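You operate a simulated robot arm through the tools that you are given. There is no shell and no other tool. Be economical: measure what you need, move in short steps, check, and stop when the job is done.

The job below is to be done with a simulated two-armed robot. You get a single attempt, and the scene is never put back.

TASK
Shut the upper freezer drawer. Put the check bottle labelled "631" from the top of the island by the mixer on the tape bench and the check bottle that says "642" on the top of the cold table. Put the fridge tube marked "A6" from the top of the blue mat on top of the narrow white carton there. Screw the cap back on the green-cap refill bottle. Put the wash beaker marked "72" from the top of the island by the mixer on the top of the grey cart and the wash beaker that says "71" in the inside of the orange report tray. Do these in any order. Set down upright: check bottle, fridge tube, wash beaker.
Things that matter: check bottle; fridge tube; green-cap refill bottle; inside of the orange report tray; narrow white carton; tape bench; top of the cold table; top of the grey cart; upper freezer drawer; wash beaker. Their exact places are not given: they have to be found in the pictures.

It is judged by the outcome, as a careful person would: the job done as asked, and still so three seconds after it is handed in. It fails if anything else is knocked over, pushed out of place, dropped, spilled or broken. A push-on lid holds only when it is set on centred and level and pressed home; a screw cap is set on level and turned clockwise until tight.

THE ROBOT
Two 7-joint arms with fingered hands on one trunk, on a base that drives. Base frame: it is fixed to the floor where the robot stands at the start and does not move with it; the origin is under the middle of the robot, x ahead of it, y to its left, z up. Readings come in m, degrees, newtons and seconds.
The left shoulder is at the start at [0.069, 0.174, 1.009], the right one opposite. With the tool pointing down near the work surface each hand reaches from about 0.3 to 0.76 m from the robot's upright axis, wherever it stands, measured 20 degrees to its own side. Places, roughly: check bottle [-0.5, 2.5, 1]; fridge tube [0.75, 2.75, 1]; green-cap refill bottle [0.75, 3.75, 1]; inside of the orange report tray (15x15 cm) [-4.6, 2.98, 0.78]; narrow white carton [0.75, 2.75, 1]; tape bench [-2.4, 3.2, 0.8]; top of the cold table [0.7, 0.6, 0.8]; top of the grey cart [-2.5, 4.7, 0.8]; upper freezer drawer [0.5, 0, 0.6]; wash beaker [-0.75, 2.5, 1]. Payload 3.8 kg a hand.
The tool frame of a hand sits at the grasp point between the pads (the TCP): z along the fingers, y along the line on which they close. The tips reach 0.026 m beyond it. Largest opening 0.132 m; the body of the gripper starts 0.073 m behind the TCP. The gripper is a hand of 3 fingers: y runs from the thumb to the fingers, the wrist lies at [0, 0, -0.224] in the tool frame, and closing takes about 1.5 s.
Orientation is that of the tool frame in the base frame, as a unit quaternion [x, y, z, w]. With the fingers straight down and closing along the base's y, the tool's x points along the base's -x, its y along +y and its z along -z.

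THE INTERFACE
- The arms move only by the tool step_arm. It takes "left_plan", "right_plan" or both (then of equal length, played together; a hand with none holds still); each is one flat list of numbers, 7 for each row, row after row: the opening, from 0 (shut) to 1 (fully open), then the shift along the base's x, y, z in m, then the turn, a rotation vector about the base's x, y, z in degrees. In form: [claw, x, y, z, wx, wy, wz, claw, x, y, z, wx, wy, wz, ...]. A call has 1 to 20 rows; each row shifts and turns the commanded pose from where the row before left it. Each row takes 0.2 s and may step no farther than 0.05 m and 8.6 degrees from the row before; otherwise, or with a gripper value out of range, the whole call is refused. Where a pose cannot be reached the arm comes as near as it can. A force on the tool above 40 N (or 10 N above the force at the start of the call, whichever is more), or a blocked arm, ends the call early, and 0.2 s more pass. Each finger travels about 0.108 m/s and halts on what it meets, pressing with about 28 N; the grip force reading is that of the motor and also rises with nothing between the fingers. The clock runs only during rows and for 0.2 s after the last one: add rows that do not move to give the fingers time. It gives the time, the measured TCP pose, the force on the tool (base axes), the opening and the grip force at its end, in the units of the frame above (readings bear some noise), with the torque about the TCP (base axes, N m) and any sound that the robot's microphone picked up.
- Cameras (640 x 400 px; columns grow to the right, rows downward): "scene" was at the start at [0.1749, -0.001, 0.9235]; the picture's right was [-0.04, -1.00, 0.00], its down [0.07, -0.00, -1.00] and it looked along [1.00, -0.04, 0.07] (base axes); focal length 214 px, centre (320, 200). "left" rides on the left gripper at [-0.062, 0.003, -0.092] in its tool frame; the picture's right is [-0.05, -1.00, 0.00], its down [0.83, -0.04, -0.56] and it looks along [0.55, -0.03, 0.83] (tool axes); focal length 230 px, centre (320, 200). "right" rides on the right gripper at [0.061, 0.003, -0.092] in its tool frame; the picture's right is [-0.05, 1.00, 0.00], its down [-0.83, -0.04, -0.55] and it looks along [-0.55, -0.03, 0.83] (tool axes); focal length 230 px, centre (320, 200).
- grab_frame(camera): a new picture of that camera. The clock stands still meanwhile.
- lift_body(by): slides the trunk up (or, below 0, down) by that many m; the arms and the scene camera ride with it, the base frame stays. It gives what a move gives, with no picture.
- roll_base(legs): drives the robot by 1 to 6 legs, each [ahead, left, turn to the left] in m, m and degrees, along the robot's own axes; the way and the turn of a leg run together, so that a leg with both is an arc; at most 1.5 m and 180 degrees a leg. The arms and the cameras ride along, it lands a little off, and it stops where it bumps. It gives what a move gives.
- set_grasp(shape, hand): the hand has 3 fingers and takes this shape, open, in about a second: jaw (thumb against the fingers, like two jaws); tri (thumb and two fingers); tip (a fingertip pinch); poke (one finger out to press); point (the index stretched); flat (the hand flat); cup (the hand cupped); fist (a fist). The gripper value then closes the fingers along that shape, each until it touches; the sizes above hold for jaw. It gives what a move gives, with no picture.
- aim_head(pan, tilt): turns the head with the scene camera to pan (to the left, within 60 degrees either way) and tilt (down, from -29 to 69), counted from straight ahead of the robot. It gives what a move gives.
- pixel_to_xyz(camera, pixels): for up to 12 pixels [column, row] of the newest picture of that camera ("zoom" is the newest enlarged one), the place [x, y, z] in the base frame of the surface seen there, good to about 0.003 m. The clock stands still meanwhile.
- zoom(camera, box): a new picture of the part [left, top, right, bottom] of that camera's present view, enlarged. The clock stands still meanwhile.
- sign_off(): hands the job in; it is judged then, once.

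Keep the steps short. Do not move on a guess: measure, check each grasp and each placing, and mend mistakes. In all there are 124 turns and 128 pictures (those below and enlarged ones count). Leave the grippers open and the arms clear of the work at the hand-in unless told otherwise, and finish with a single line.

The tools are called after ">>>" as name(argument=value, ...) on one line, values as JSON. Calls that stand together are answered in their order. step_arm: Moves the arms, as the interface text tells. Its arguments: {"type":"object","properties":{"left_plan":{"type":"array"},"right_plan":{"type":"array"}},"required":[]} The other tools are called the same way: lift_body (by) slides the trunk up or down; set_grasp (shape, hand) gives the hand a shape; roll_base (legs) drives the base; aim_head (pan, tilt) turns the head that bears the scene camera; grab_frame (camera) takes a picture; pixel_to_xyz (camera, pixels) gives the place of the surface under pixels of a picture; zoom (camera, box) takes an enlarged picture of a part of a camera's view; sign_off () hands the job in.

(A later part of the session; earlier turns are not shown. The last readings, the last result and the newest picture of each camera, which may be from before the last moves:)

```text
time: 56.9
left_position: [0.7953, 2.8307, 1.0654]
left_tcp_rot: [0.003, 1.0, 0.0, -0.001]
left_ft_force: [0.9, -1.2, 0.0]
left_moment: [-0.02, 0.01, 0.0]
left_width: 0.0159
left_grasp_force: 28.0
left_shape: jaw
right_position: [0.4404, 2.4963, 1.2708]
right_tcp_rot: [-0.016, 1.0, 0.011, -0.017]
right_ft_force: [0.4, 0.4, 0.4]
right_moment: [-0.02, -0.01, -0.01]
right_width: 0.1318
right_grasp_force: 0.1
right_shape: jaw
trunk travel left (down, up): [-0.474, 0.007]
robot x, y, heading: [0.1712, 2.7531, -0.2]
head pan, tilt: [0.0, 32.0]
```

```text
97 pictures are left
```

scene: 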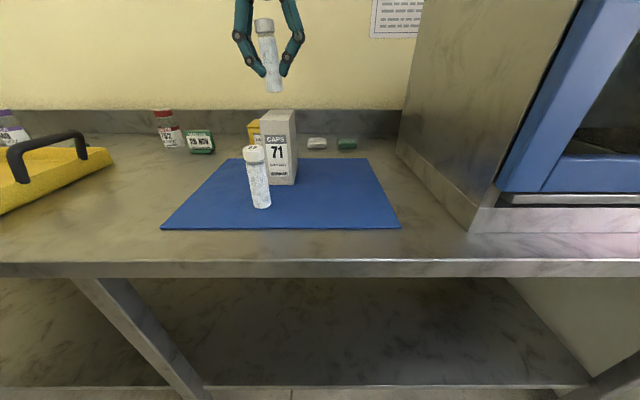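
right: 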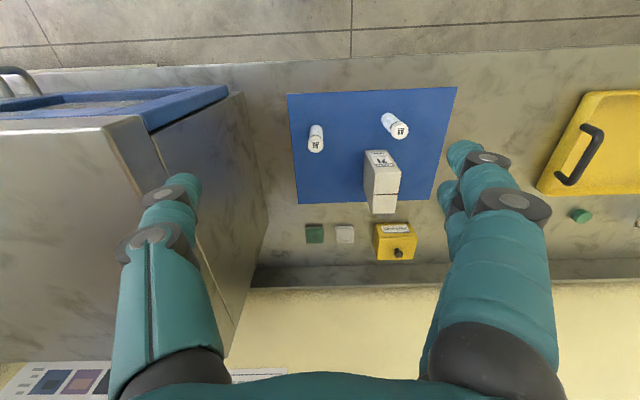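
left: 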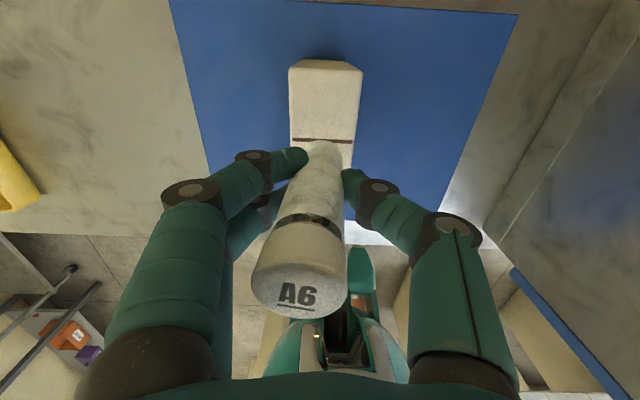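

Checking whether the tube hangs truly upright.

>>> zoom(camera="scene", box=[220, 0, 316, 120])

>>> pixel_to_xyz(camera="left", pixels=[[299, 62], [352, 70], [294, 135], [350, 143], [323, 100], [298, 295]])

```text
3.33 times, centred on (268, 60) of scene
```

zoom: 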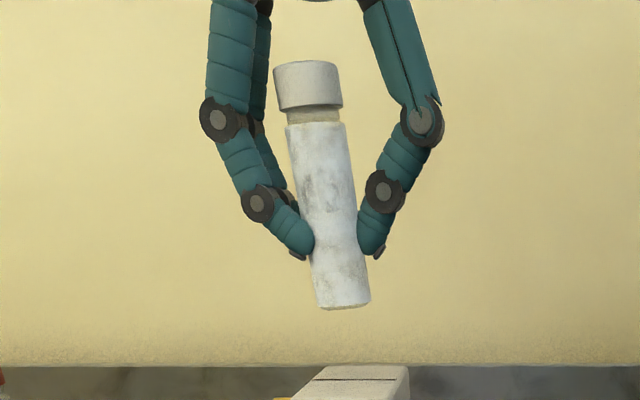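

```text
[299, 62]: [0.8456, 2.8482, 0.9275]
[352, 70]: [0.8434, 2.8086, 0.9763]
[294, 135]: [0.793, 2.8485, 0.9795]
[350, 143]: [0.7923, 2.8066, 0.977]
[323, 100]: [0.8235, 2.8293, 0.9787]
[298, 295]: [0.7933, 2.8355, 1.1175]
```

>>> pixel_to_xyz(camera="zoom", pixels=[[277, 85], [342, 85], [310, 85], [314, 280], [370, 280], [342, 280], [300, 170], [350, 170], [342, 303]])

```text
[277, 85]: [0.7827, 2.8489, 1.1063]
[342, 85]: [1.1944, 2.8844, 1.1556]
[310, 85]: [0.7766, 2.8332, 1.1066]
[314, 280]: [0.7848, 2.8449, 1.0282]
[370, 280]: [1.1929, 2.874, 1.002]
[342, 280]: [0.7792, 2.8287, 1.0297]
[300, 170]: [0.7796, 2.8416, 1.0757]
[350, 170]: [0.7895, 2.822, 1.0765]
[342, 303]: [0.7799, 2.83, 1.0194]
```

The tube leans about 3° (top towards +y). Correcting by turning 3.3° about x, then lowering to just above the carton.

>>> step_arm(left_plan=[0, 0.002, 0, 0, 3.3, 0.4, 0, 0, 0, 0, -0.015, 0, 0, 0, 0, 0, 0, -0.015, 0, 0, 0, 0, 0, 0, 0, 0, 0, 0])

>>> zoom(camera="scene", box=[220, 30, 316, 150])

>>> pixel_to_xyz(camera="zoom", pixels=[[318, 75], [340, 285], [340, 300], [340, 315], [340, 322], [320, 160], [331, 250]])

```text
time: 57.9
left_position: [0.7937, 2.8303, 1.0369]
left_tcp_rot: [0.003, 1.0, 0.029, -0.003]
left_ft_force: [0.3, 0.8, 0.2]
left_moment: [0.0, 0.02, 0.0]
left_width: 0.016
left_grasp_force: 28.5
left_shape: jaw
left hand out of reach, approached as far as the arm can: row 1
right_position: [0.4403, 2.4966, 1.2714]
right_tcp_rot: [-0.017, 1.0, 0.012, -0.018]
right_ft_force: [0.1, -0.5, -0.2]
right_moment: [-0.01, 0.02, 0.0]
right_width: 0.1319
right_grasp_force: 0.0
right_shape: jaw
trunk travel left (down, up): [-0.474, 0.007]
robot x, y, heading: [0.1738, 2.7519, -0.4]
head pan, tilt: [0.0, 32.0]
```

```text
3.33 times, centred on (268, 90) of scene
```

zoom: 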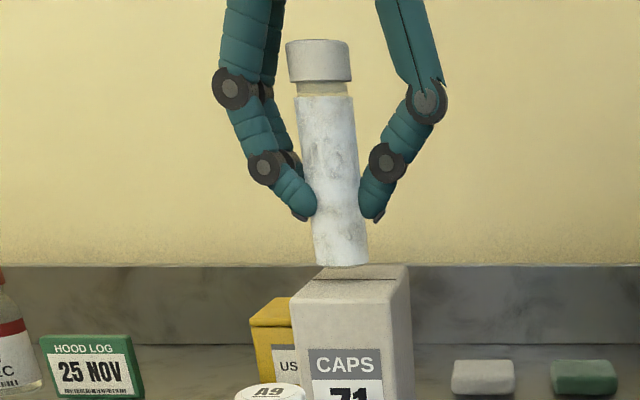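

```text
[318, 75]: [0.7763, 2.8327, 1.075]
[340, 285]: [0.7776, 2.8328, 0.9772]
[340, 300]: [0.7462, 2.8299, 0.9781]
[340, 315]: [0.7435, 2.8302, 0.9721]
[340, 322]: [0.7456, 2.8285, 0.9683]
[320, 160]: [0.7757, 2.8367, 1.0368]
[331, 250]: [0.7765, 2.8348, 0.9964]
```

Upright now. Lowering in small steps until contact.

>>> step_arm(left_plan=[0, 0, 0, -0.005, 0, 0, 0, 0, 0, 0, -0.002, 0, 0, 0])

>>> step_arm(left_plan=[0, 0, 0, -0.0015, 0, 0, 0, 0, 0, 0, 0, 0, 0, 0])

>>> zoom(camera="scene", box=[236, 60, 300, 140])

```text
time: 58.5
left_position: [0.794, 2.8298, 1.0288]
left_tcp_rot: [0.003, 1.0, 0.028, -0.003]
left_ft_force: [-0.1, -0.4, -0.1]
left_moment: [0.0, 0.0, -0.01]
left_width: 0.016
left_grasp_force: 27.9
left_shape: jaw
right_position: [0.4411, 2.4982, 1.2702]
right_tcp_rot: [-0.016, 1.0, 0.01, -0.018]
right_ft_force: [0.1, -0.4, -0.3]
right_moment: [-0.02, 0.0, -0.01]
right_width: 0.1317
right_grasp_force: 0.0
right_shape: jaw
trunk travel left (down, up): [-0.474, 0.007]
robot x, y, heading: [0.17, 2.7529, -0.3]
head pan, tilt: [0.0, 32.0]
```

```text
time: 59.1
left_position: [0.793, 2.8307, 1.0281]
left_tcp_rot: [0.003, 1.0, 0.029, -0.003]
left_ft_force: [0.3, 0.0, 4.6]
left_moment: [0.06, -0.01, -0.03]
left_width: 0.0163
left_grasp_force: 28.1
left_shape: jaw
right_position: [0.4408, 2.4972, 1.2714]
right_tcp_rot: [-0.016, 1.0, 0.011, -0.017]
right_ft_force: [-0.3, 1.0, 0.9]
right_moment: [0.0, 0.02, 0.0]
right_width: 0.1319
right_grasp_force: 0.0
right_shape: jaw
trunk travel left (down, up): [-0.474, 0.007]
robot x, y, heading: [0.1709, 2.7523, -0.2]
head pan, tilt: [0.0, 32.0]
```

```text
5.00 times, centred on (268, 100) of scene
```

zoom: 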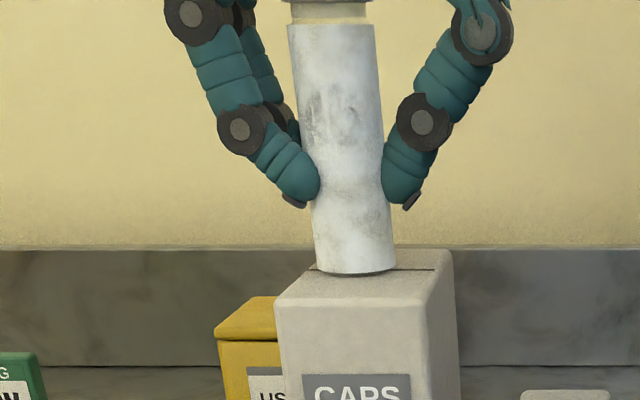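

Contact at 4.6 N. Opening gradually and rising.

>>> step_arm(left_plan=[0.16, 0, 0, 0, 0, 0, 0, 0.2, 0, 0, 0, 0, 0, 0, 0.3, 0, 0, 0, 0, 0, 0, 0.5, 0, 0, 0, 0, 0, 0, 0.7, 0, 0, 0, 0, 0, 0, 0.9, 0, 0, 0, 0, 0, 0, 0.9, 0, 0, 0, 0, 0, 0, 0.9, 0, 0, 0.03, 0, 0, 0, 0.9, 0, 0, 0.04, 0, 0, 0, 0.9, 0, 0, 0.04, 0, 0, 0, 0.9, 0, 0, 0.04, -3.3, 0, 0, 0.9, 0, 0, 0.03, 0, 0, 0])

>>> grab_frame(camera="scene")

```text
time: 61.7
left_position: [0.7646, 2.8362, 1.1934]
left_tcp_rot: [0.003, 1.0, -0.001, -0.002]
left_ft_force: [-0.2, -0.6, 0.0]
left_moment: [-0.01, 0.0, -0.01]
left_width: 0.1186
left_grasp_force: 0.0
left_shape: jaw
left hand out of reach, approached as far as the arm can: row 9, 10, 11, 12
right_position: [0.4402, 2.4964, 1.272]
right_tcp_rot: [-0.016, 1.0, 0.011, -0.017]
right_ft_force: [-0.3, -0.4, 1.1]
right_moment: [-0.01, 0.01, 0.03]
right_width: 0.1323
right_grasp_force: 0.0
right_shape: jaw
trunk travel left (down, up): [-0.474, 0.007]
robot x, y, heading: [0.1685, 2.7545, -0.5]
head pan, tilt: [0.0, 32.0]
```

```text
93 pictures are left
```

scene: 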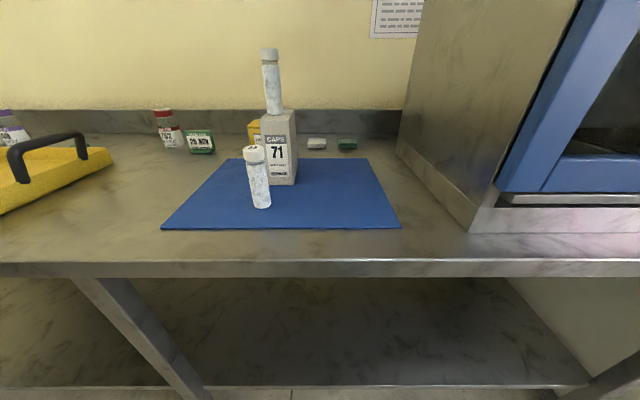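

The tube stands upright on the carton. Retracting the left hand, then driving along the counter to the refill bottle.

>>> step_arm(left_plan=[1, -0.04, 0.015, 0.02, 0, 0, 0, 1, -0.04, 0.015, 0.02, 0, 0, 0, 1, -0.04, 0.015, 0.02, 0, 0, 0, 1, -0.04, 0.025, 0, 0, 0, 0, 1, -0.04, 0.025, 0, 0, 0, 0, 1, -0.02, 0.04, 0, 0, 0, 0, 1, 0, 0.045, 0, 0, 0, 0], right_plan=[1, 0, 0, 0, 0, 0, 0, 1, 0, 0, 0, 0, 0, 0, 1, 0, 0, 0, 0, 0, 0, 1, 0, 0.04, 0, 0, 0, 0, 1, 0, 0.04, 0, 0, 0, 0, 1, 0, 0.04, 0, 0, 0, 0, 1, 0, 0.02, 0, 0, 0, 0])

>>> roll_base(legs=[[-0.1, 0, 0], [0, 0.95, 0]])

>>> grab_frame(camera="scene")

```text
time: 63.3
left_position: [0.5479, 3.0168, 1.2551]
left_tcp_rot: [0.004, 1.0, -0.001, -0.004]
left_ft_force: [0.2, 0.9, -0.9]
left_moment: [0.0, 0.01, 0.02]
left_width: 0.1319
left_grasp_force: 0.0
left_shape: jaw
right_position: [0.4391, 2.6392, 1.2731]
right_tcp_rot: [-0.017, 1.0, 0.012, -0.018]
right_ft_force: [-0.7, 0.2, -0.6]
right_moment: [-0.02, -0.01, 0.01]
right_width: 0.1321
right_grasp_force: 0.0
right_shape: jaw
trunk travel left (down, up): [-0.474, 0.007]
robot x, y, heading: [0.1709, 2.7502, -0.4]
head pan, tilt: [0.0, 32.0]
```

```text
time: 69.0
left_position: [0.4566, 3.9736, 1.2556]
left_tcp_rot: [0.005, 1.0, 0.001, -0.004]
left_ft_force: [0.3, -0.8, 0.1]
left_moment: [-0.02, 0.03, 0.01]
left_width: 0.1319
left_grasp_force: 0.1
left_shape: jaw
right_position: [0.3454, 3.5951, 1.2721]
right_tcp_rot: [-0.014, 1.0, 0.011, -0.018]
right_ft_force: [0.0, -0.8, 0.2]
right_moment: [-0.01, 0.0, 0.04]
right_width: 0.1316
right_grasp_force: 0.1
right_shape: jaw
trunk travel left (down, up): [-0.474, 0.007]
robot x, y, heading: [0.0752, 3.7113, -0.5]
head pan, tilt: [0.0, 32.0]
```

```text
92 pictures are left
```

scene: 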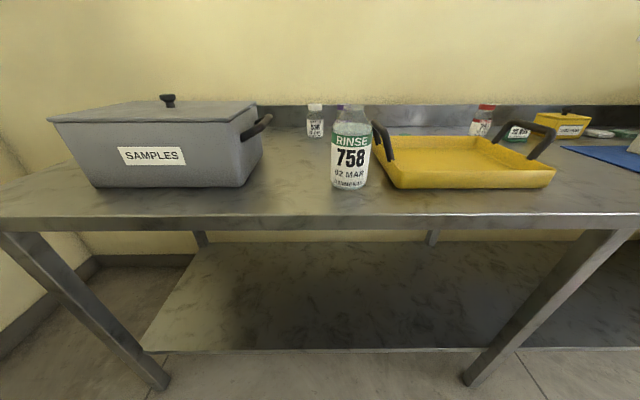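

The bottle "758" at (350,150) stands without a cap. I need to find its green cap: looking closer, and through the right wrist camera.

>>> zoom(camera="scene", box=[280, 80, 600, 200])

>>> grab_frame(camera="right")

```text
2.00 times, centred on (440, 140) of scene
```

zoom: 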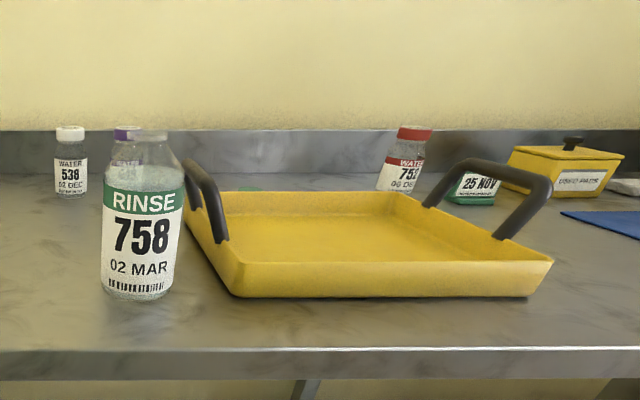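

```text
90 pictures are left
```

right: 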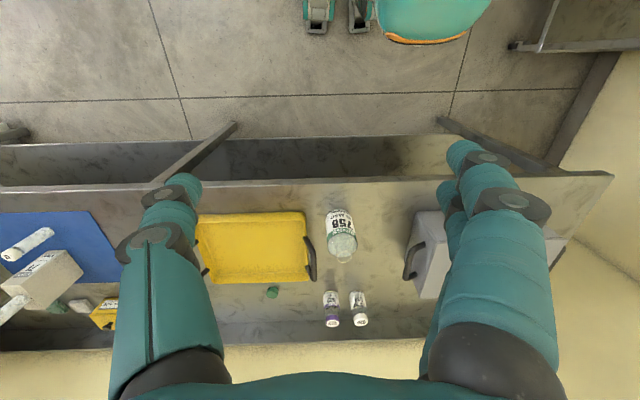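

The green cap lies behind the tray at (272,292) of the right picture. Measuring it and the bottle.

>>> zoom(camera="right", box=[240, 200, 400, 330])

>>> pixel_to_xyz(camera="right", pixels=[[272, 290], [268, 290], [277, 290], [272, 297], [341, 245], [344, 258], [316, 262], [310, 238], [336, 215], [331, 300], [359, 300], [250, 278]])

```text
3.08 times, centred on (320, 265) of right
```

zoom: 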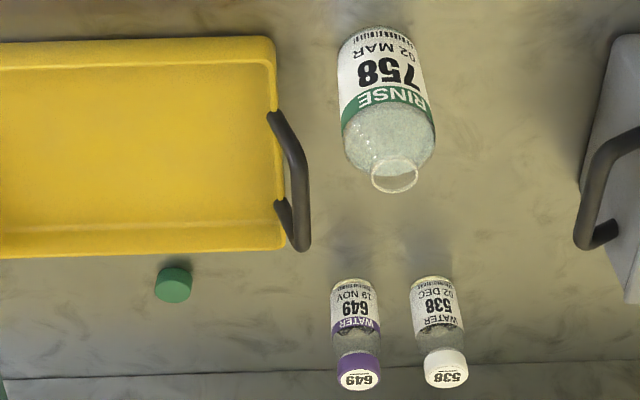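

```text
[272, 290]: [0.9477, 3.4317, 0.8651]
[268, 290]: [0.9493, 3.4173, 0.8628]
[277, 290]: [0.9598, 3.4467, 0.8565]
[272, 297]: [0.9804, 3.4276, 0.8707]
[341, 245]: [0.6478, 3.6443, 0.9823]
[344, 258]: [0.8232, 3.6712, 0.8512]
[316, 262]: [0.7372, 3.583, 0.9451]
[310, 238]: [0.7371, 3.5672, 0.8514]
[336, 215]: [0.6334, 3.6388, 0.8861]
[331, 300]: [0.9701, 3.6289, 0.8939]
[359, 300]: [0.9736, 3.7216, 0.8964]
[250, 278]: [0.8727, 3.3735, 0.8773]
```

Cap at ≈(0.962, 3.43), top z≈0.871; bottle at ≈(0.66, 3.645). Driving closer.

>>> roll_base(legs=[[0.18, -0.09, 0.5]])

>>> grab_frame(camera="scene")

>>> grab_frame(camera="right")

```text
time: 70.6
left_position: [0.6324, 3.8871, 1.2549]
left_tcp_rot: [0.0, 1.0, 0.001, -0.003]
left_ft_force: [0.3, 0.3, 0.4]
left_moment: [0.01, 0.02, 0.0]
left_width: 0.1317
left_grasp_force: 0.1
left_shape: jaw
right_position: [0.5251, 3.5084, 1.2732]
right_tcp_rot: [-0.02, 1.0, 0.011, -0.017]
right_ft_force: [0.9, -0.4, 0.1]
right_moment: [0.01, -0.02, -0.04]
right_width: 0.1318
right_grasp_force: 0.1
right_shape: jaw
trunk travel left (down, up): [-0.474, 0.007]
robot x, y, heading: [0.2573, 3.6175, 0.2]
head pan, tilt: [0.0, 32.0]
```

```text
88 pictures are left
```

scene: 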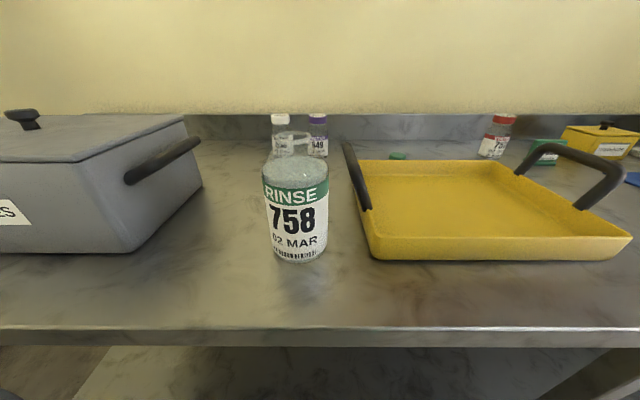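

```text
87 pictures are left
```

right: 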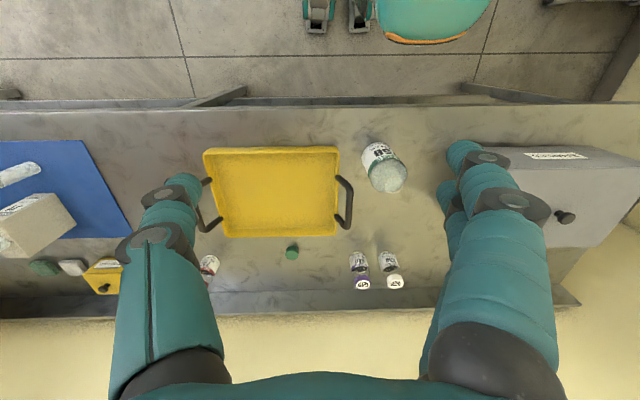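

>>> zoom(camera="right", box=[272, 238, 312, 263])

>>> pixel_to_xyz(camera="zoom", pixels=[[300, 160], [320, 220], [320, 260], [230, 220], [410, 220], [320, 310]])

>>> step_arm(right_plan=[1, 0.04, -0.007, -0.02, 0, 0, 0, 1, 0.04, -0.007, -0.02, 0, 0, 0, 1, 0.04, -0.007, -0.02, 0, 0, 0, 1, 0.04, -0.007, -0.02, 0, 0, 0, 1, 0.04, -0.007, -0.02, 0, 0, 0, 1, 0.04, -0.007, -0.02, 0, 0, 0, 1, 0.04, -0.007, -0.02, 0, 0, 0, 1, 0.04, -0.007, -0.02, 0, 0, 0, 1, 0.04, -0.007, -0.02, 0, 0, 0, 1, 0.04, -0.007, -0.02, 0, 0, 0, 1, 0, 0, 0, 0, 0, 0])

>>> grab_frame(camera="right")

```text
16.00 times, centred on (292, 250) of right
```

zoom: 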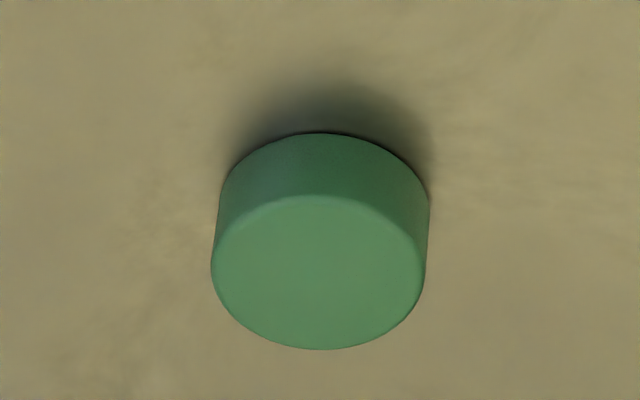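

```text
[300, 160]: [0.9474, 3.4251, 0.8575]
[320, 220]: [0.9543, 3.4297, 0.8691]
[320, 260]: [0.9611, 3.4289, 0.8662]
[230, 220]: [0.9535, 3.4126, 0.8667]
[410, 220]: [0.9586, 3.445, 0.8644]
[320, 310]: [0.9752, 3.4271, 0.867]
```

```text
time: 73.0
left_position: [0.6317, 3.8867, 1.2547]
left_tcp_rot: [0.0, 1.0, 0.0, -0.004]
left_ft_force: [0.5, 0.6, -0.1]
left_moment: [-0.04, 0.02, -0.01]
left_width: 0.132
left_grasp_force: 0.1
left_shape: jaw
right_position: [0.8938, 3.4255, 1.073]
right_tcp_rot: [-0.02, 1.0, 0.01, -0.017]
right_ft_force: [-0.3, -0.3, 0.2]
right_moment: [-0.04, 0.01, -0.01]
right_width: 0.1324
right_grasp_force: 0.1
right_shape: jaw
right hand out of reach, approached as far as the arm can: row 10
trunk travel left (down, up): [-0.474, 0.007]
robot x, y, heading: [0.2555, 3.6191, -0.0]
head pan, tilt: [0.0, 32.0]
```

```text
85 pictures are left
```

right: 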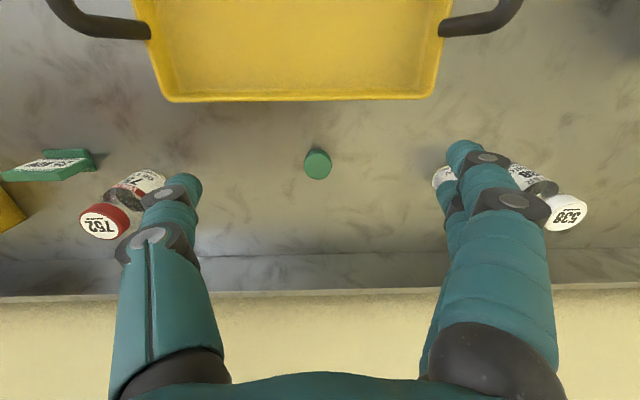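

Cap centre ≈(0.958, 3.429). I'll roll 0.05 m closer for reach, then descend.

>>> roll_base(legs=[[0.05, 0, 0]])

>>> step_arm(right_plan=[1, 0, 0, -0.04, 0, 0, 0, 1, 0, 0, -0.04, 0, 0, 0, 1, 0, 0, -0.04, 0, 0, 0, 1, 0, 0, 0, 0, 0, 0])

```text
time: 73.9
left_position: [0.6815, 3.8864, 1.256]
left_tcp_rot: [0.0, 1.0, 0.0, -0.002]
left_ft_force: [0.0, 0.0, 0.7]
left_moment: [0.02, -0.01, 0.02]
left_width: 0.1317
left_grasp_force: 0.0
left_shape: jaw
right_position: [0.941, 3.4262, 1.075]
right_tcp_rot: [-0.019, 1.0, 0.011, -0.017]
right_ft_force: [-0.6, -0.7, -0.4]
right_moment: [0.01, 0.02, 0.0]
right_width: 0.1321
right_grasp_force: 0.0
right_shape: jaw
trunk travel left (down, up): [-0.474, 0.007]
robot x, y, heading: [0.3042, 3.6188, -0.2]
head pan, tilt: [0.0, 32.0]
```

```text
time: 74.9
left_position: [0.6806, 3.886, 1.2547]
left_tcp_rot: [0.0, 1.0, 0.0, -0.002]
left_ft_force: [-0.6, 0.0, 0.5]
left_moment: [0.01, 0.02, -0.01]
left_width: 0.1318
left_grasp_force: 0.1
left_shape: jaw
right_position: [0.9484, 3.4269, 0.9549]
right_tcp_rot: [-0.02, 1.0, 0.011, -0.018]
right_ft_force: [0.0, 0.1, -0.4]
right_moment: [0.01, 0.0, -0.02]
right_width: 0.1319
right_grasp_force: 0.0
right_shape: jaw
right hand out of reach, approached as far as the arm can: row 1, 2
trunk travel left (down, up): [-0.474, 0.007]
robot x, y, heading: [0.3039, 3.6193, 0.3]
head pan, tilt: [0.0, 32.0]
```

Levelling the tool by about (−1.3, −2.1, −2.3)° and lowering to the cap, then checking.

>>> step_arm(right_plan=[1, 0.005, 0.001, -0.02, -1.3, -2.1, -2.3, 1, 0.005, 0.001, -0.03, 0, 0, 0, 1, 0, 0, -0.022, 0, 0, 0, 1, 0, 0, 0, 0, 0, 0])

>>> grab_frame(camera="right")

```text
time: 75.9
left_position: [0.6816, 3.8861, 1.255]
left_tcp_rot: [0.0, 1.0, 0.001, -0.003]
left_ft_force: [0.5, -0.2, -0.5]
left_moment: [-0.02, 0.0, 0.0]
left_width: 0.132
left_grasp_force: 0.1
left_shape: jaw
right_position: [0.9512, 3.4271, 0.8807]
right_tcp_rot: [0.0, 1.0, 0.0, 0.0]
right_ft_force: [0.4, 0.6, 0.1]
right_moment: [-0.02, 0.0, 0.0]
right_width: 0.1319
right_grasp_force: 0.0
right_shape: jaw
right hand out of reach, approached as far as the arm can: row 3
trunk travel left (down, up): [-0.474, 0.007]
robot x, y, heading: [0.3056, 3.6221, -0.1]
head pan, tilt: [0.0, 32.0]
```

```text
84 pictures are left
```

right: 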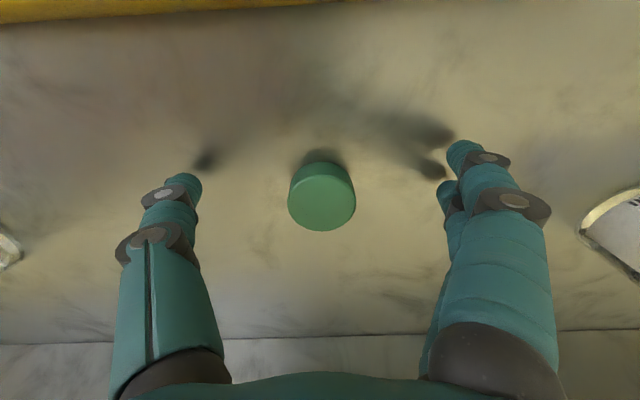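

7 mm short in x; rolling 2 cm nearer (tips clear of the cap), then re-reading.

>>> roll_base(legs=[[0.02, 0, 0]])

>>> grab_frame(camera="right")

>>> pixel_to_xyz(camera="right", pixels=[[322, 165], [322, 200], [322, 190], [322, 180], [300, 190], [345, 190]])

```text
time: 76.7
left_position: [0.6992, 3.8854, 1.256]
left_tcp_rot: [0.0, 1.0, -0.001, 0.0]
left_ft_force: [-0.7, -0.5, -0.9]
left_moment: [0.03, 0.01, -0.01]
left_width: 0.1319
left_grasp_force: 0.1
left_shape: jaw
right_position: [0.9711, 3.4266, 0.8846]
right_tcp_rot: [0.0, 1.0, 0.0, 0.003]
right_ft_force: [0.3, -0.4, 0.7]
right_moment: [0.02, 0.0, 0.03]
right_width: 0.1321
right_grasp_force: 0.1
right_shape: jaw
trunk travel left (down, up): [-0.474, 0.007]
robot x, y, heading: [0.3238, 3.6199, -0.1]
head pan, tilt: [0.0, 32.0]
```

```text
83 pictures are left
```

right: 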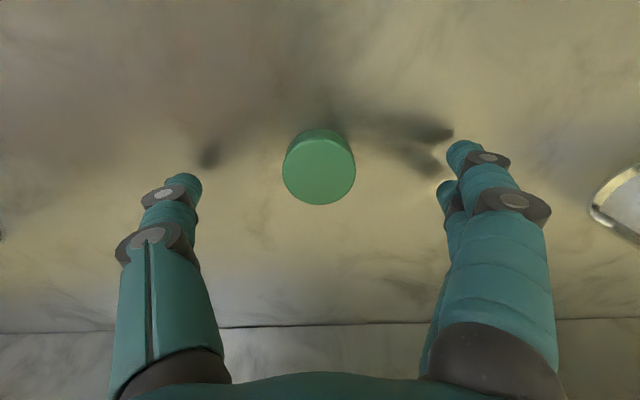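

```text
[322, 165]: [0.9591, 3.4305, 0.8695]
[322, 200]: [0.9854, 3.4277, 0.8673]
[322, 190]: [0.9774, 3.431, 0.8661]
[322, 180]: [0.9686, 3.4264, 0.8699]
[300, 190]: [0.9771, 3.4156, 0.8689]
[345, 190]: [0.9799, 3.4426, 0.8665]
```

Cap diameter ≈0.039, centre ≈(0.963, 3.429). Shifting −8 mm in x and closing.

>>> step_arm(right_plan=[1, -0.008, 0.002, -0.003, 0, 0, 0, 0.7, 0, 0, 0, 0, 0, 0, 0.4, 0, 0, 0, 0, 0, 0, 0.2, 0, 0, 0, 0, 0, 0, 0, 0, 0, 0, 0, 0, 0, 0, 0, 0, 0, 0, 0, 0, 0, 0, 0, 0, 0, 0, 0, 0, 0, 0, 0, 0, 0])

>>> step_arm(right_plan=[0, 0, 0, 0.03, 0, 0, 0, 0, 0, 0, 0.04, 0, 0, 0, 0, -0.03, 0, 0.04, 0, 0, 0, 0, -0.04, 0, 0.03, 0, 0, 0, 0, 0, 0, 0, 0, 0, 0])

>>> grab_frame(camera="right")

```text
refused: plan must hold 7 numbers for each row
```

```text
time: 77.9
left_position: [0.701, 3.886, 1.2555]
left_tcp_rot: [0.001, 1.0, 0.0, -0.002]
left_ft_force: [0.0, 0.1, -0.6]
left_moment: [-0.03, -0.01, 0.01]
left_width: 0.1319
left_grasp_force: 0.0
left_shape: jaw
right_position: [0.9728, 3.4297, 1.027]
right_tcp_rot: [0.0, 1.0, 0.0, -0.001]
right_ft_force: [-0.2, 0.1, 1.0]
right_moment: [0.01, -0.01, -0.01]
right_width: 0.0
right_grasp_force: 27.7
right_shape: jaw
right hand out of reach, approached as far as the arm can: row 2, 3, 4
trunk travel left (down, up): [-0.474, 0.007]
robot x, y, heading: [0.3241, 3.62, -0.3]
head pan, tilt: [0.0, 32.0]
```

```text
82 pictures are left
```

right: 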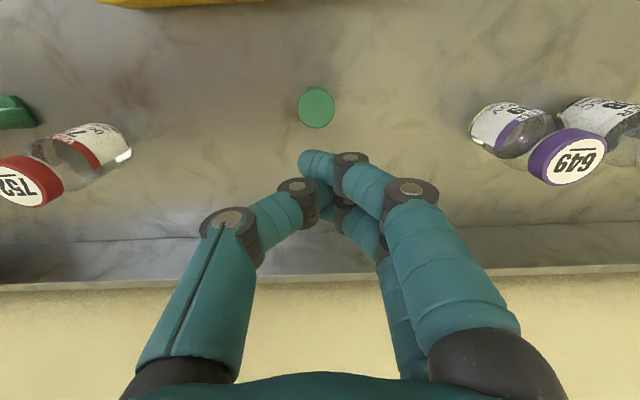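

I miscounted and the fingers closed above on nothing; the cap is untouched. Opening and re-measuring.

>>> step_arm(right_plan=[0.3, 0, 0, 0, 0, 0, 0, 0.7, 0, 0, 0, 0, 0, 0, 1, 0, 0, 0, 0, 0, 0, 1, 0, 0, 0, 0, 0, 0, 1, 0, 0, 0, 0, 0, 0])

>>> pixel_to_xyz(camera="right", pixels=[[316, 92], [316, 108], [316, 125], [301, 108], [332, 108]])

```text
time: 79.1
left_position: [0.7023, 3.8867, 1.2554]
left_tcp_rot: [0.0, 1.0, 0.001, -0.002]
left_ft_force: [-0.3, 0.3, 0.2]
left_moment: [-0.01, 0.0, 0.02]
left_width: 0.1321
left_grasp_force: 0.0
left_shape: jaw
right_position: [0.9734, 3.4305, 1.0276]
right_tcp_rot: [0.0, 1.0, 0.0, 0.0]
right_ft_force: [0.3, -0.6, -0.7]
right_moment: [0.0, -0.01, 0.01]
right_width: 0.132
right_grasp_force: 0.1
right_shape: jaw
trunk travel left (down, up): [-0.474, 0.007]
robot x, y, heading: [0.3228, 3.6207, 0.1]
head pan, tilt: [0.0, 32.0]
```

```text
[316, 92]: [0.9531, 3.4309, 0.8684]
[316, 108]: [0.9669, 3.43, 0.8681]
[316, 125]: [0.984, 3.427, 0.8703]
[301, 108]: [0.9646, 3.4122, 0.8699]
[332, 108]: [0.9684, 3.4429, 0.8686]
```

Cap centre ≈(0.967, 3.429). Descending open.

>>> step_arm(right_plan=[1, 0, 0, -0.048, 0, 0, 0, 1, 0, 0, -0.048, 0, 0, 0, 1, 0, 0, -0.05, 0, 0, 0, 1, 0, 0, 0, 0, 0, 0])

```text
time: 80.1
left_position: [0.7009, 3.886, 1.2546]
left_tcp_rot: [0.0, 1.0, -0.001, -0.002]
left_ft_force: [-0.2, -0.6, -0.4]
left_moment: [0.02, 0.0, 0.02]
left_width: 0.1319
left_grasp_force: 0.0
left_shape: jaw
right_position: [0.9718, 3.4326, 0.8807]
right_tcp_rot: [0.0, 1.0, 0.001, 0.003]
right_ft_force: [-0.9, 0.4, -0.7]
right_moment: [-0.02, -0.01, -0.01]
right_width: 0.132
right_grasp_force: 0.2
right_shape: jaw
trunk travel left (down, up): [-0.474, 0.007]
robot x, y, heading: [0.3242, 3.6171, 0.2]
head pan, tilt: [0.0, 32.0]
```

Now a small shift (−5 mm x, −3 mm y) and closing (8 rows).

>>> step_arm(right_plan=[1, -0.005, -0.003, 0, 0, 0, 0, 0.7, 0, 0, 0, 0, 0, 0, 0.45, 0, 0, 0, 0, 0, 0, 0.3, 0, 0, 0, 0, 0, 0, 0.1, 0, 0, 0, 0, 0, 0, 0, 0, 0, 0, 0, 0, 0, 0, 0, 0, 0, 0, 0, 0, 0, 0, 0, 0, 0, 0, 0])

>>> grab_frame(camera="right")

```text
time: 81.9
left_position: [0.7009, 3.8845, 1.2545]
left_tcp_rot: [0.0, 1.0, -0.001, -0.003]
left_ft_force: [-0.2, 0.1, -0.1]
left_moment: [-0.02, -0.02, -0.01]
left_width: 0.1318
left_grasp_force: 0.0
left_shape: jaw
right_position: [0.9704, 3.429, 0.8792]
right_tcp_rot: [0.001, 1.0, 0.0, 0.0]
right_ft_force: [0.2, -0.7, -0.6]
right_moment: [0.05, -0.03, 0.0]
right_width: 0.0302
right_grasp_force: 28.2
right_shape: jaw
trunk travel left (down, up): [-0.474, 0.007]
robot x, y, heading: [0.3218, 3.6218, 0.1]
head pan, tilt: [0.0, 32.0]
```

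```text
81 pictures are left
```

right: 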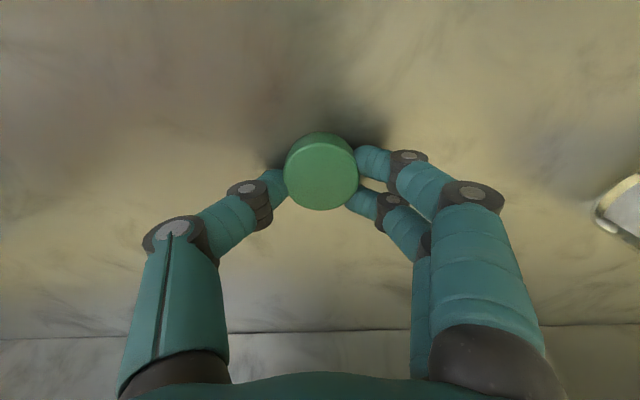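

Cap gripped by three fingers. Lifting and backing the base 0.15 m.

>>> step_arm(right_plan=[0, 0, 0, 0.03, 0, 0, 0, 0, 0, 0, 0.045, 0, 0, 0, 0, -0.02, 0, 0.045, 0, 0, 0, 0, -0.02, 0, 0.045, 0, 0, 0, 0, -0.03, 0, 0.035, 0, 0, 0])

>>> roll_base(legs=[[-0.16, 0.06, 0]])

>>> aim_head(pan=0, tilt=38)

>>> grab_frame(camera="scene")

>>> grab_frame(camera="right")

```text
time: 83.1
left_position: [0.6995, 3.8861, 1.2558]
left_tcp_rot: [0.0, 1.0, -0.001, -0.002]
left_ft_force: [0.3, 0.4, 0.0]
left_moment: [0.0, -0.04, -0.01]
left_width: 0.1322
left_grasp_force: 0.1
left_shape: jaw
right_position: [0.965, 3.432, 1.0894]
right_tcp_rot: [-0.001, 1.0, 0.0, 0.001]
right_ft_force: [-1.0, 1.0, 0.0]
right_moment: [-0.01, -0.02, 0.03]
right_width: 0.0301
right_grasp_force: 27.9
right_shape: jaw
right hand out of reach, approached as far as the arm can: row 1, 3, 4, 5
trunk travel left (down, up): [-0.474, 0.007]
robot x, y, heading: [0.3277, 3.6214, -0.2]
head pan, tilt: [0.0, 32.0]
```

```text
time: 84.6
left_position: [0.5427, 3.9471, 1.2552]
left_tcp_rot: [0.001, 1.0, 0.001, -0.003]
left_ft_force: [0.5, -0.5, 0.1]
left_moment: [0.04, -0.04, 0.0]
left_width: 0.1318
left_grasp_force: 0.1
left_shape: jaw
right_position: [0.8061, 3.4917, 1.0874]
right_tcp_rot: [0.001, 1.0, 0.0, -0.001]
right_ft_force: [0.4, -0.5, 0.7]
right_moment: [-0.01, -0.04, 0.01]
right_width: 0.03
right_grasp_force: 28.0
right_shape: jaw
trunk travel left (down, up): [-0.474, 0.007]
robot x, y, heading: [0.1661, 3.6815, -0.2]
head pan, tilt: [0.0, 32.0]
```

```text
time: 85.3
left_position: [0.5425, 3.9478, 1.2551]
left_tcp_rot: [0.001, 1.0, 0.0, -0.003]
left_ft_force: [-0.4, -0.4, 0.1]
left_moment: [-0.04, -0.01, 0.02]
left_width: 0.1321
left_grasp_force: 0.0
left_shape: jaw
right_position: [0.8042, 3.4913, 1.0891]
right_tcp_rot: [0.001, 1.0, 0.0, 0.0]
right_ft_force: [0.2, -1.0, -0.4]
right_moment: [-0.01, 0.02, 0.0]
right_width: 0.03
right_grasp_force: 28.2
right_shape: jaw
trunk travel left (down, up): [-0.474, 0.007]
robot x, y, heading: [0.164, 3.6857, -0.3]
head pan, tilt: [0.0, 38.0]
```

```text
80 pictures are left
```

scene: 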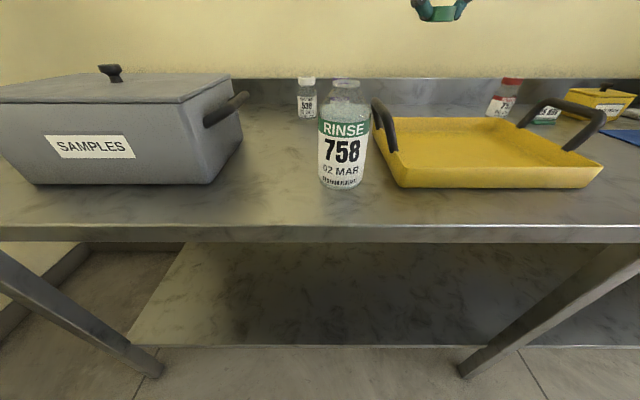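

```text
79 pictures are left
```

right: 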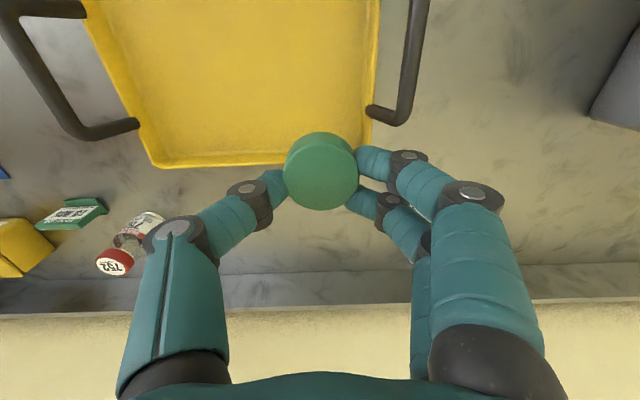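

>>> zoom(camera="scene", box=[300, 70, 396, 200])

>>> pixel_to_xyz(camera="zoom", pixels=[[315, 30], [280, 42], [315, 52], [356, 42], [318, 180], [240, 200], [395, 200], [306, 370], [315, 38], [316, 60]])

```text
3.08 times, centred on (348, 135) of scene
```

zoom: 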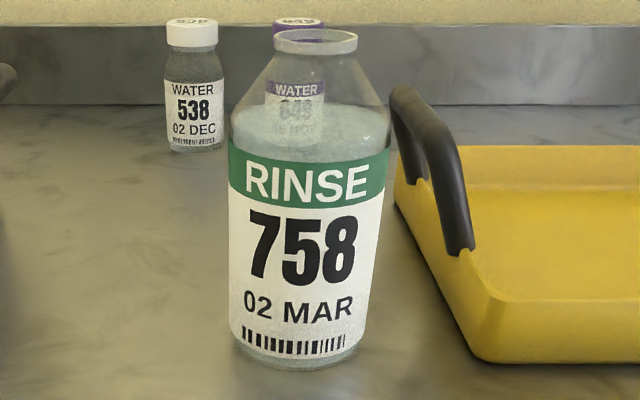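

```text
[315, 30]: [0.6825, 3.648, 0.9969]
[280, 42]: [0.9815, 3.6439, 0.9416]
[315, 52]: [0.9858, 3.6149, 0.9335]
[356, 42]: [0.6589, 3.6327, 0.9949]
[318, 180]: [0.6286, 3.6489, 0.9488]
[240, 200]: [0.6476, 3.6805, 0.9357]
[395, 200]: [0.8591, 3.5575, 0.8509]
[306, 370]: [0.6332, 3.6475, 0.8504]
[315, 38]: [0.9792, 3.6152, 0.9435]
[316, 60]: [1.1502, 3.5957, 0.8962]
```

>>> zoom(camera="scene", box=[328, 72, 364, 94])

```text
16.00 times, centred on (346, 83) of scene
```

zoom: 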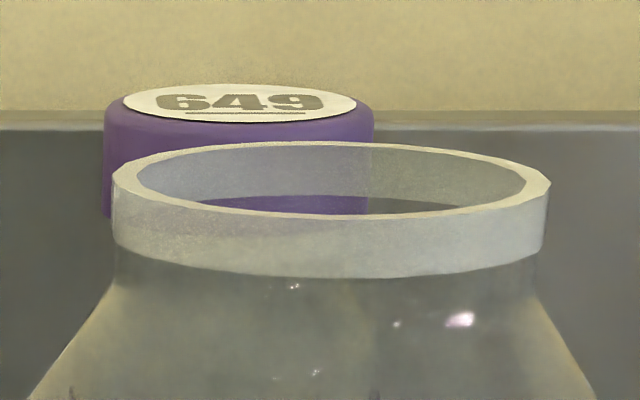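

>>> pixel_to_xyz(camera="zoom", pixels=[[123, 180], [540, 183], [330, 146], [330, 214], [118, 215], [542, 218], [330, 250], [230, 148], [430, 148], [220, 207], [440, 210]])

```text
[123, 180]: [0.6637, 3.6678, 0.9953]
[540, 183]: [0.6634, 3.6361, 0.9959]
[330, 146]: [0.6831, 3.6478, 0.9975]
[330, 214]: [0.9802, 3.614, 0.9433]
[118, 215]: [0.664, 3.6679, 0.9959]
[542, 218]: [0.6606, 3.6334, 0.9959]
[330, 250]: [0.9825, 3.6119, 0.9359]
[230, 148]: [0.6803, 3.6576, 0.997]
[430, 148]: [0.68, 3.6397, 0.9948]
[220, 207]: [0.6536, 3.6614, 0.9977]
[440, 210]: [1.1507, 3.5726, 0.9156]
```

Rim centre ≈(0.665, 3.651, 0.9965). Measuring where the cap sits in the hand.

>>> pixel_to_xyz(camera="right", pixels=[[322, 150], [322, 158], [322, 185], [322, 205], [292, 178], [350, 178], [322, 175], [300, 160], [345, 160], [322, 140]])

>>> zoom(camera="right", box=[272, 120, 368, 220])

```text
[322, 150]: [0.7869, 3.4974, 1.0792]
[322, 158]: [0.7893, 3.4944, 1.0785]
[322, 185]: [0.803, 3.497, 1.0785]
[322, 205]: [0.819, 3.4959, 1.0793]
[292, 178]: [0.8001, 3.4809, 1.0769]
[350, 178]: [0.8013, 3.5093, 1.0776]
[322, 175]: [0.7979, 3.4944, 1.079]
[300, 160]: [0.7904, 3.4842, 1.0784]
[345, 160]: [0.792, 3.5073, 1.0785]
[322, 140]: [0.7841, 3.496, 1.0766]
```

```text
4.00 times, centred on (320, 170) of right
```

zoom: 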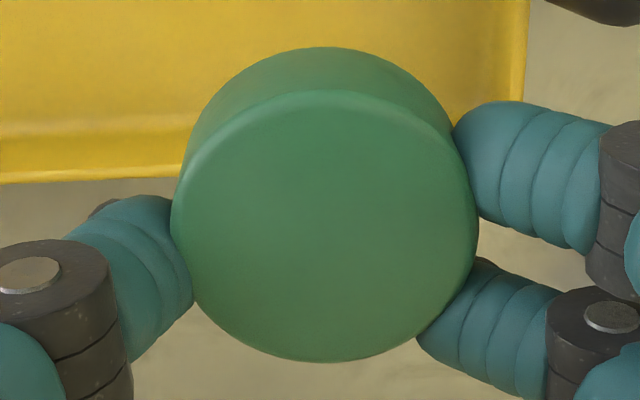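

Cap centre is within a few mm of the TCP. Moving above the bottle mouth.

>>> step_arm(right_plan=[0, -0.0276, 0.0314, 0, 0, 0, 0, 0, -0.0276, 0.0314, 0, 0, 0, 0, 0, -0.0276, 0.0314, 0, 0, 0, 0, 0, -0.0276, 0.0314, 0, 0, 0, 0, 0, -0.0276, 0.0314, 0, 0, 0, 0, 0, 0, 0, 0, 0, 0, 0])

```text
time: 86.7
left_position: [0.5427, 3.9476, 1.2543]
left_tcp_rot: [0.0, 1.0, 0.0, -0.002]
left_ft_force: [0.7, -0.4, -0.4]
left_moment: [0.0, 0.01, 0.01]
left_width: 0.1319
left_grasp_force: 0.0
left_shape: jaw
right_position: [0.7597, 3.6715, 1.1084]
right_tcp_rot: [0.001, 1.0, 0.001, -0.001]
right_ft_force: [-0.6, 0.4, -0.3]
right_moment: [0.02, 0.01, -0.02]
right_width: 0.0297
right_grasp_force: 27.8
right_shape: jaw
right hand out of reach, approached as far as the arm can: row 1, 2, 3, 4, 5
trunk travel left (down, up): [-0.474, 0.007]
robot x, y, heading: [0.1644, 3.6825, -0.1]
head pan, tilt: [0.0, 38.0]
```

The command was still beyond reach; pulling back until it is in reach again.

>>> step_arm(right_plan=[0, -0.045, 0, 0, 0, 0, 0, 0, -0.03, 0, 0, 0, 0, 0, 0, 0, 0, 0, 0, 0, 0, 0, 0, 0, 0, 0, 0, 0])

```text
time: 87.7
left_position: [0.5429, 3.9471, 1.2551]
left_tcp_rot: [0.002, 1.0, 0.0, -0.002]
left_ft_force: [-0.3, -0.3, 1.1]
left_moment: [-0.03, 0.01, 0.02]
left_width: 0.132
left_grasp_force: 0.2
left_shape: jaw
right_position: [0.7449, 3.6979, 1.1236]
right_tcp_rot: [0.001, 1.0, 0.0, -0.001]
right_ft_force: [-0.7, -0.1, 0.3]
right_moment: [0.01, 0.0, 0.02]
right_width: 0.0297
right_grasp_force: 27.6
right_shape: jaw
right hand out of reach, approached as far as the arm can: row 1, 2
trunk travel left (down, up): [-0.474, 0.007]
robot x, y, heading: [0.1647, 3.6812, -0.2]
head pan, tilt: [0.0, 38.0]
```

>>> step_arm(right_plan=[0, -0.04, 0, 0, 0, 0, 0, 0, -0.04, 0, 0, 0, 0, 0, 0, 0, 0, 0, 0, 0, 0, 0, 0, 0, 0, 0, 0, 0])

```text
time: 88.7
left_position: [0.5423, 3.948, 1.2557]
left_tcp_rot: [0.001, 1.0, 0.0, -0.002]
left_ft_force: [-0.4, 0.4, 0.9]
left_moment: [0.03, -0.02, -0.01]
left_width: 0.1319
left_grasp_force: 0.2
left_shape: jaw
right_position: [0.7293, 3.7232, 1.137]
right_tcp_rot: [0.001, 1.0, -0.001, -0.001]
right_ft_force: [-1.4, -0.5, 0.5]
right_moment: [0.0, 0.0, 0.01]
right_width: 0.0296
right_grasp_force: 28.1
right_shape: jaw
right hand out of reach, approached as far as the arm can: row 1, 2
trunk travel left (down, up): [-0.474, 0.007]
robot x, y, heading: [0.1641, 3.6801, -0.1]
head pan, tilt: [0.0, 38.0]
```

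>>> step_arm(right_plan=[0, -0.03, -0.02, -0.03, 0, 0, 0, 0, -0.03, -0.02, -0.03, 0, 0, 0, 0, -0.02, -0.02, -0.02, 0, 0, 0, 0, 0, 0, 0, 0, 0, 0])

```text
time: 89.7
left_position: [0.5427, 3.9474, 1.2536]
left_tcp_rot: [0.001, 1.0, -0.001, -0.003]
left_ft_force: [0.0, -0.9, 0.2]
left_moment: [-0.02, 0.04, 0.02]
left_width: 0.1317
left_grasp_force: 0.1
left_shape: jaw
right_position: [0.7449, 3.7158, 1.0909]
right_tcp_rot: [0.001, 1.0, -0.001, -0.001]
right_ft_force: [0.2, -0.1, 0.5]
right_moment: [-0.01, 0.03, 0.03]
right_width: 0.0299
right_grasp_force: 28.2
right_shape: jaw
right hand out of reach, approached as far as the arm can: row 1, 2, 3
trunk travel left (down, up): [-0.474, 0.007]
robot x, y, heading: [0.1636, 3.684, 0.1]
head pan, tilt: [0.0, 38.0]
```

>>> step_arm(right_plan=[0, -0.04, -0.02, 0, 0, 0, 0, 0, -0.04, -0.02, 0, 0, 0, 0, 0, -0.04, -0.02, 0, 0, 0, 0, 0, 0, 0, 0, 0, 0, 0, 0, 0, 0, 0, 0, 0, 0])

```text
time: 90.9
left_position: [0.5434, 3.9471, 1.256]
left_tcp_rot: [0.001, 1.0, -0.001, -0.003]
left_ft_force: [-0.3, -0.9, 0.6]
left_moment: [-0.01, -0.02, -0.01]
left_width: 0.1319
left_grasp_force: 0.0
left_shape: jaw
right_position: [0.7427, 3.713, 1.1039]
right_tcp_rot: [0.001, 1.0, 0.0, -0.001]
right_ft_force: [0.6, 0.0, 0.6]
right_moment: [0.01, 0.01, -0.01]
right_width: 0.0298
right_grasp_force: 28.0
right_shape: jaw
right hand out of reach, approached as far as the arm can: row 1, 2, 3
trunk travel left (down, up): [-0.474, 0.007]
robot x, y, heading: [0.1643, 3.6836, -0.1]
head pan, tilt: [0.0, 38.0]
```

The commanded pose has run far outside reach; pulling it back along the arm's line.

>>> step_arm(right_plan=[0, -0.042, -0.017, -0.008, 0, 0, 0, 0, -0.042, -0.017, -0.008, 0, 0, 0, 0, -0.042, -0.017, -0.008, 0, 0, 0, 0, -0.042, -0.017, -0.008, 0, 0, 0, 0, -0.042, -0.017, -0.008, 0, 0, 0, 0, -0.042, -0.017, -0.008, 0, 0, 0, 0, -0.042, -0.017, -0.008, 0, 0, 0, 0, -0.042, -0.017, -0.008, 0, 0, 0, 0, -0.042, -0.017, -0.008, 0, 0, 0, 0, -0.042, -0.017, -0.008, 0, 0, 0])

```text
time: 93.1
left_position: [0.5423, 3.9473, 1.2553]
left_tcp_rot: [0.001, 1.0, 0.0, -0.003]
left_ft_force: [1.1, 0.3, -0.1]
left_moment: [0.0, -0.02, -0.03]
left_width: 0.132
left_grasp_force: 0.0
left_shape: jaw
right_position: [0.7424, 3.7141, 1.1035]
right_tcp_rot: [0.002, 1.0, -0.001, -0.001]
right_ft_force: [0.8, 0.8, 0.4]
right_moment: [0.01, 0.03, 0.0]
right_width: 0.0297
right_grasp_force: 27.6
right_shape: jaw
right hand out of reach, approached as far as the arm can: row 1, 2, 3, 4, 5, 6, 7, 8, 9, 10
trunk travel left (down, up): [-0.474, 0.007]
robot x, y, heading: [0.1663, 3.682, -0.2]
head pan, tilt: [0.0, 38.0]
```

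>>> step_arm(right_plan=[0, -0.02, -0.045, 0, 0, 0, 0, 0, -0.02, -0.045, 0, 0, 0, 0, 0, -0.02, -0.045, 0, 0, 0, 0, 0, 0, 0, 0, 0, 0, 0])

>>> aim_head(pan=-30, tilt=5)

>>> grab_frame(camera="scene")

```text
time: 94.1
left_position: [0.5427, 3.9478, 1.2551]
left_tcp_rot: [0.001, 1.0, -0.001, -0.002]
left_ft_force: [0.6, -0.4, 0.7]
left_moment: [-0.01, -0.02, 0.06]
left_width: 0.1318
left_grasp_force: 0.0
left_shape: jaw
right_position: [0.7757, 3.6136, 1.1273]
right_tcp_rot: [0.001, 1.0, -0.002, 0.0]
right_ft_force: [0.9, 0.9, 0.3]
right_moment: [0.01, -0.02, 0.0]
right_width: 0.0296
right_grasp_force: 28.4
right_shape: jaw
right hand out of reach, approached as far as the arm can: row 1, 2, 3
trunk travel left (down, up): [-0.474, 0.007]
robot x, y, heading: [0.1668, 3.6813, 0.0]
head pan, tilt: [0.0, 38.0]
```

```text
time: 95.0
left_position: [0.5419, 3.9473, 1.2552]
left_tcp_rot: [0.001, 1.0, 0.001, -0.003]
left_ft_force: [0.4, -0.2, 0.9]
left_moment: [-0.01, 0.02, 0.01]
left_width: 0.1322
left_grasp_force: 0.1
left_shape: jaw
right_position: [0.776, 3.6129, 1.1271]
right_tcp_rot: [0.0, 1.0, 0.0, -0.002]
right_ft_force: [0.5, 0.0, 0.7]
right_moment: [-0.01, 0.01, -0.03]
right_width: 0.0297
right_grasp_force: 28.1
right_shape: jaw
trunk travel left (down, up): [-0.474, 0.007]
robot x, y, heading: [0.1654, 3.6837, -0.1]
head pan, tilt: [-30.0, 5.0]
```

```text
75 pictures are left
```

scene: 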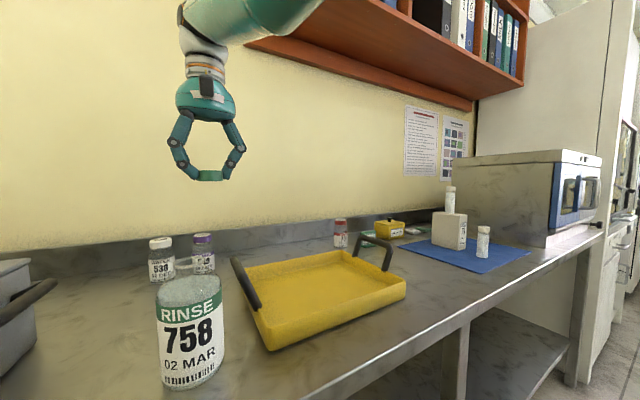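

Inward motion seems stuck. I'll try tilting the tool a little (wrist towards the robot), which bends the elbow.

>>> step_arm(right_plan=[0, 0, 0, 0, 0, -8, 0, 0, 0, 0, 0, 0, -8, 0, 0, -0.02, 0, 0, 0, 0, 0, 0, -0.02, 0, 0, 0, 0, 0, 0, 0, 0, 0, 0, 0, 0])

```text
time: 96.2
left_position: [0.5419, 3.9451, 1.2554]
left_tcp_rot: [0.001, 1.0, 0.0, -0.003]
left_ft_force: [0.1, 0.0, -0.3]
left_moment: [-0.01, 0.04, -0.01]
left_width: 0.132
left_grasp_force: 0.0
left_shape: jaw
right_position: [0.8238, 3.6415, 1.151]
right_tcp_rot: [0.001, 0.99, -0.001, 0.139]
right_ft_force: [-0.3, 0.3, -0.2]
right_moment: [0.01, 0.01, 0.02]
right_width: 0.0299
right_grasp_force: 27.4
right_shape: jaw
right hand out of reach, approached as far as the arm can: row 1, 2, 3, 4
trunk travel left (down, up): [-0.474, 0.007]
robot x, y, heading: [0.1688, 3.682, -0.3]
head pan, tilt: [-30.0, 5.0]
```

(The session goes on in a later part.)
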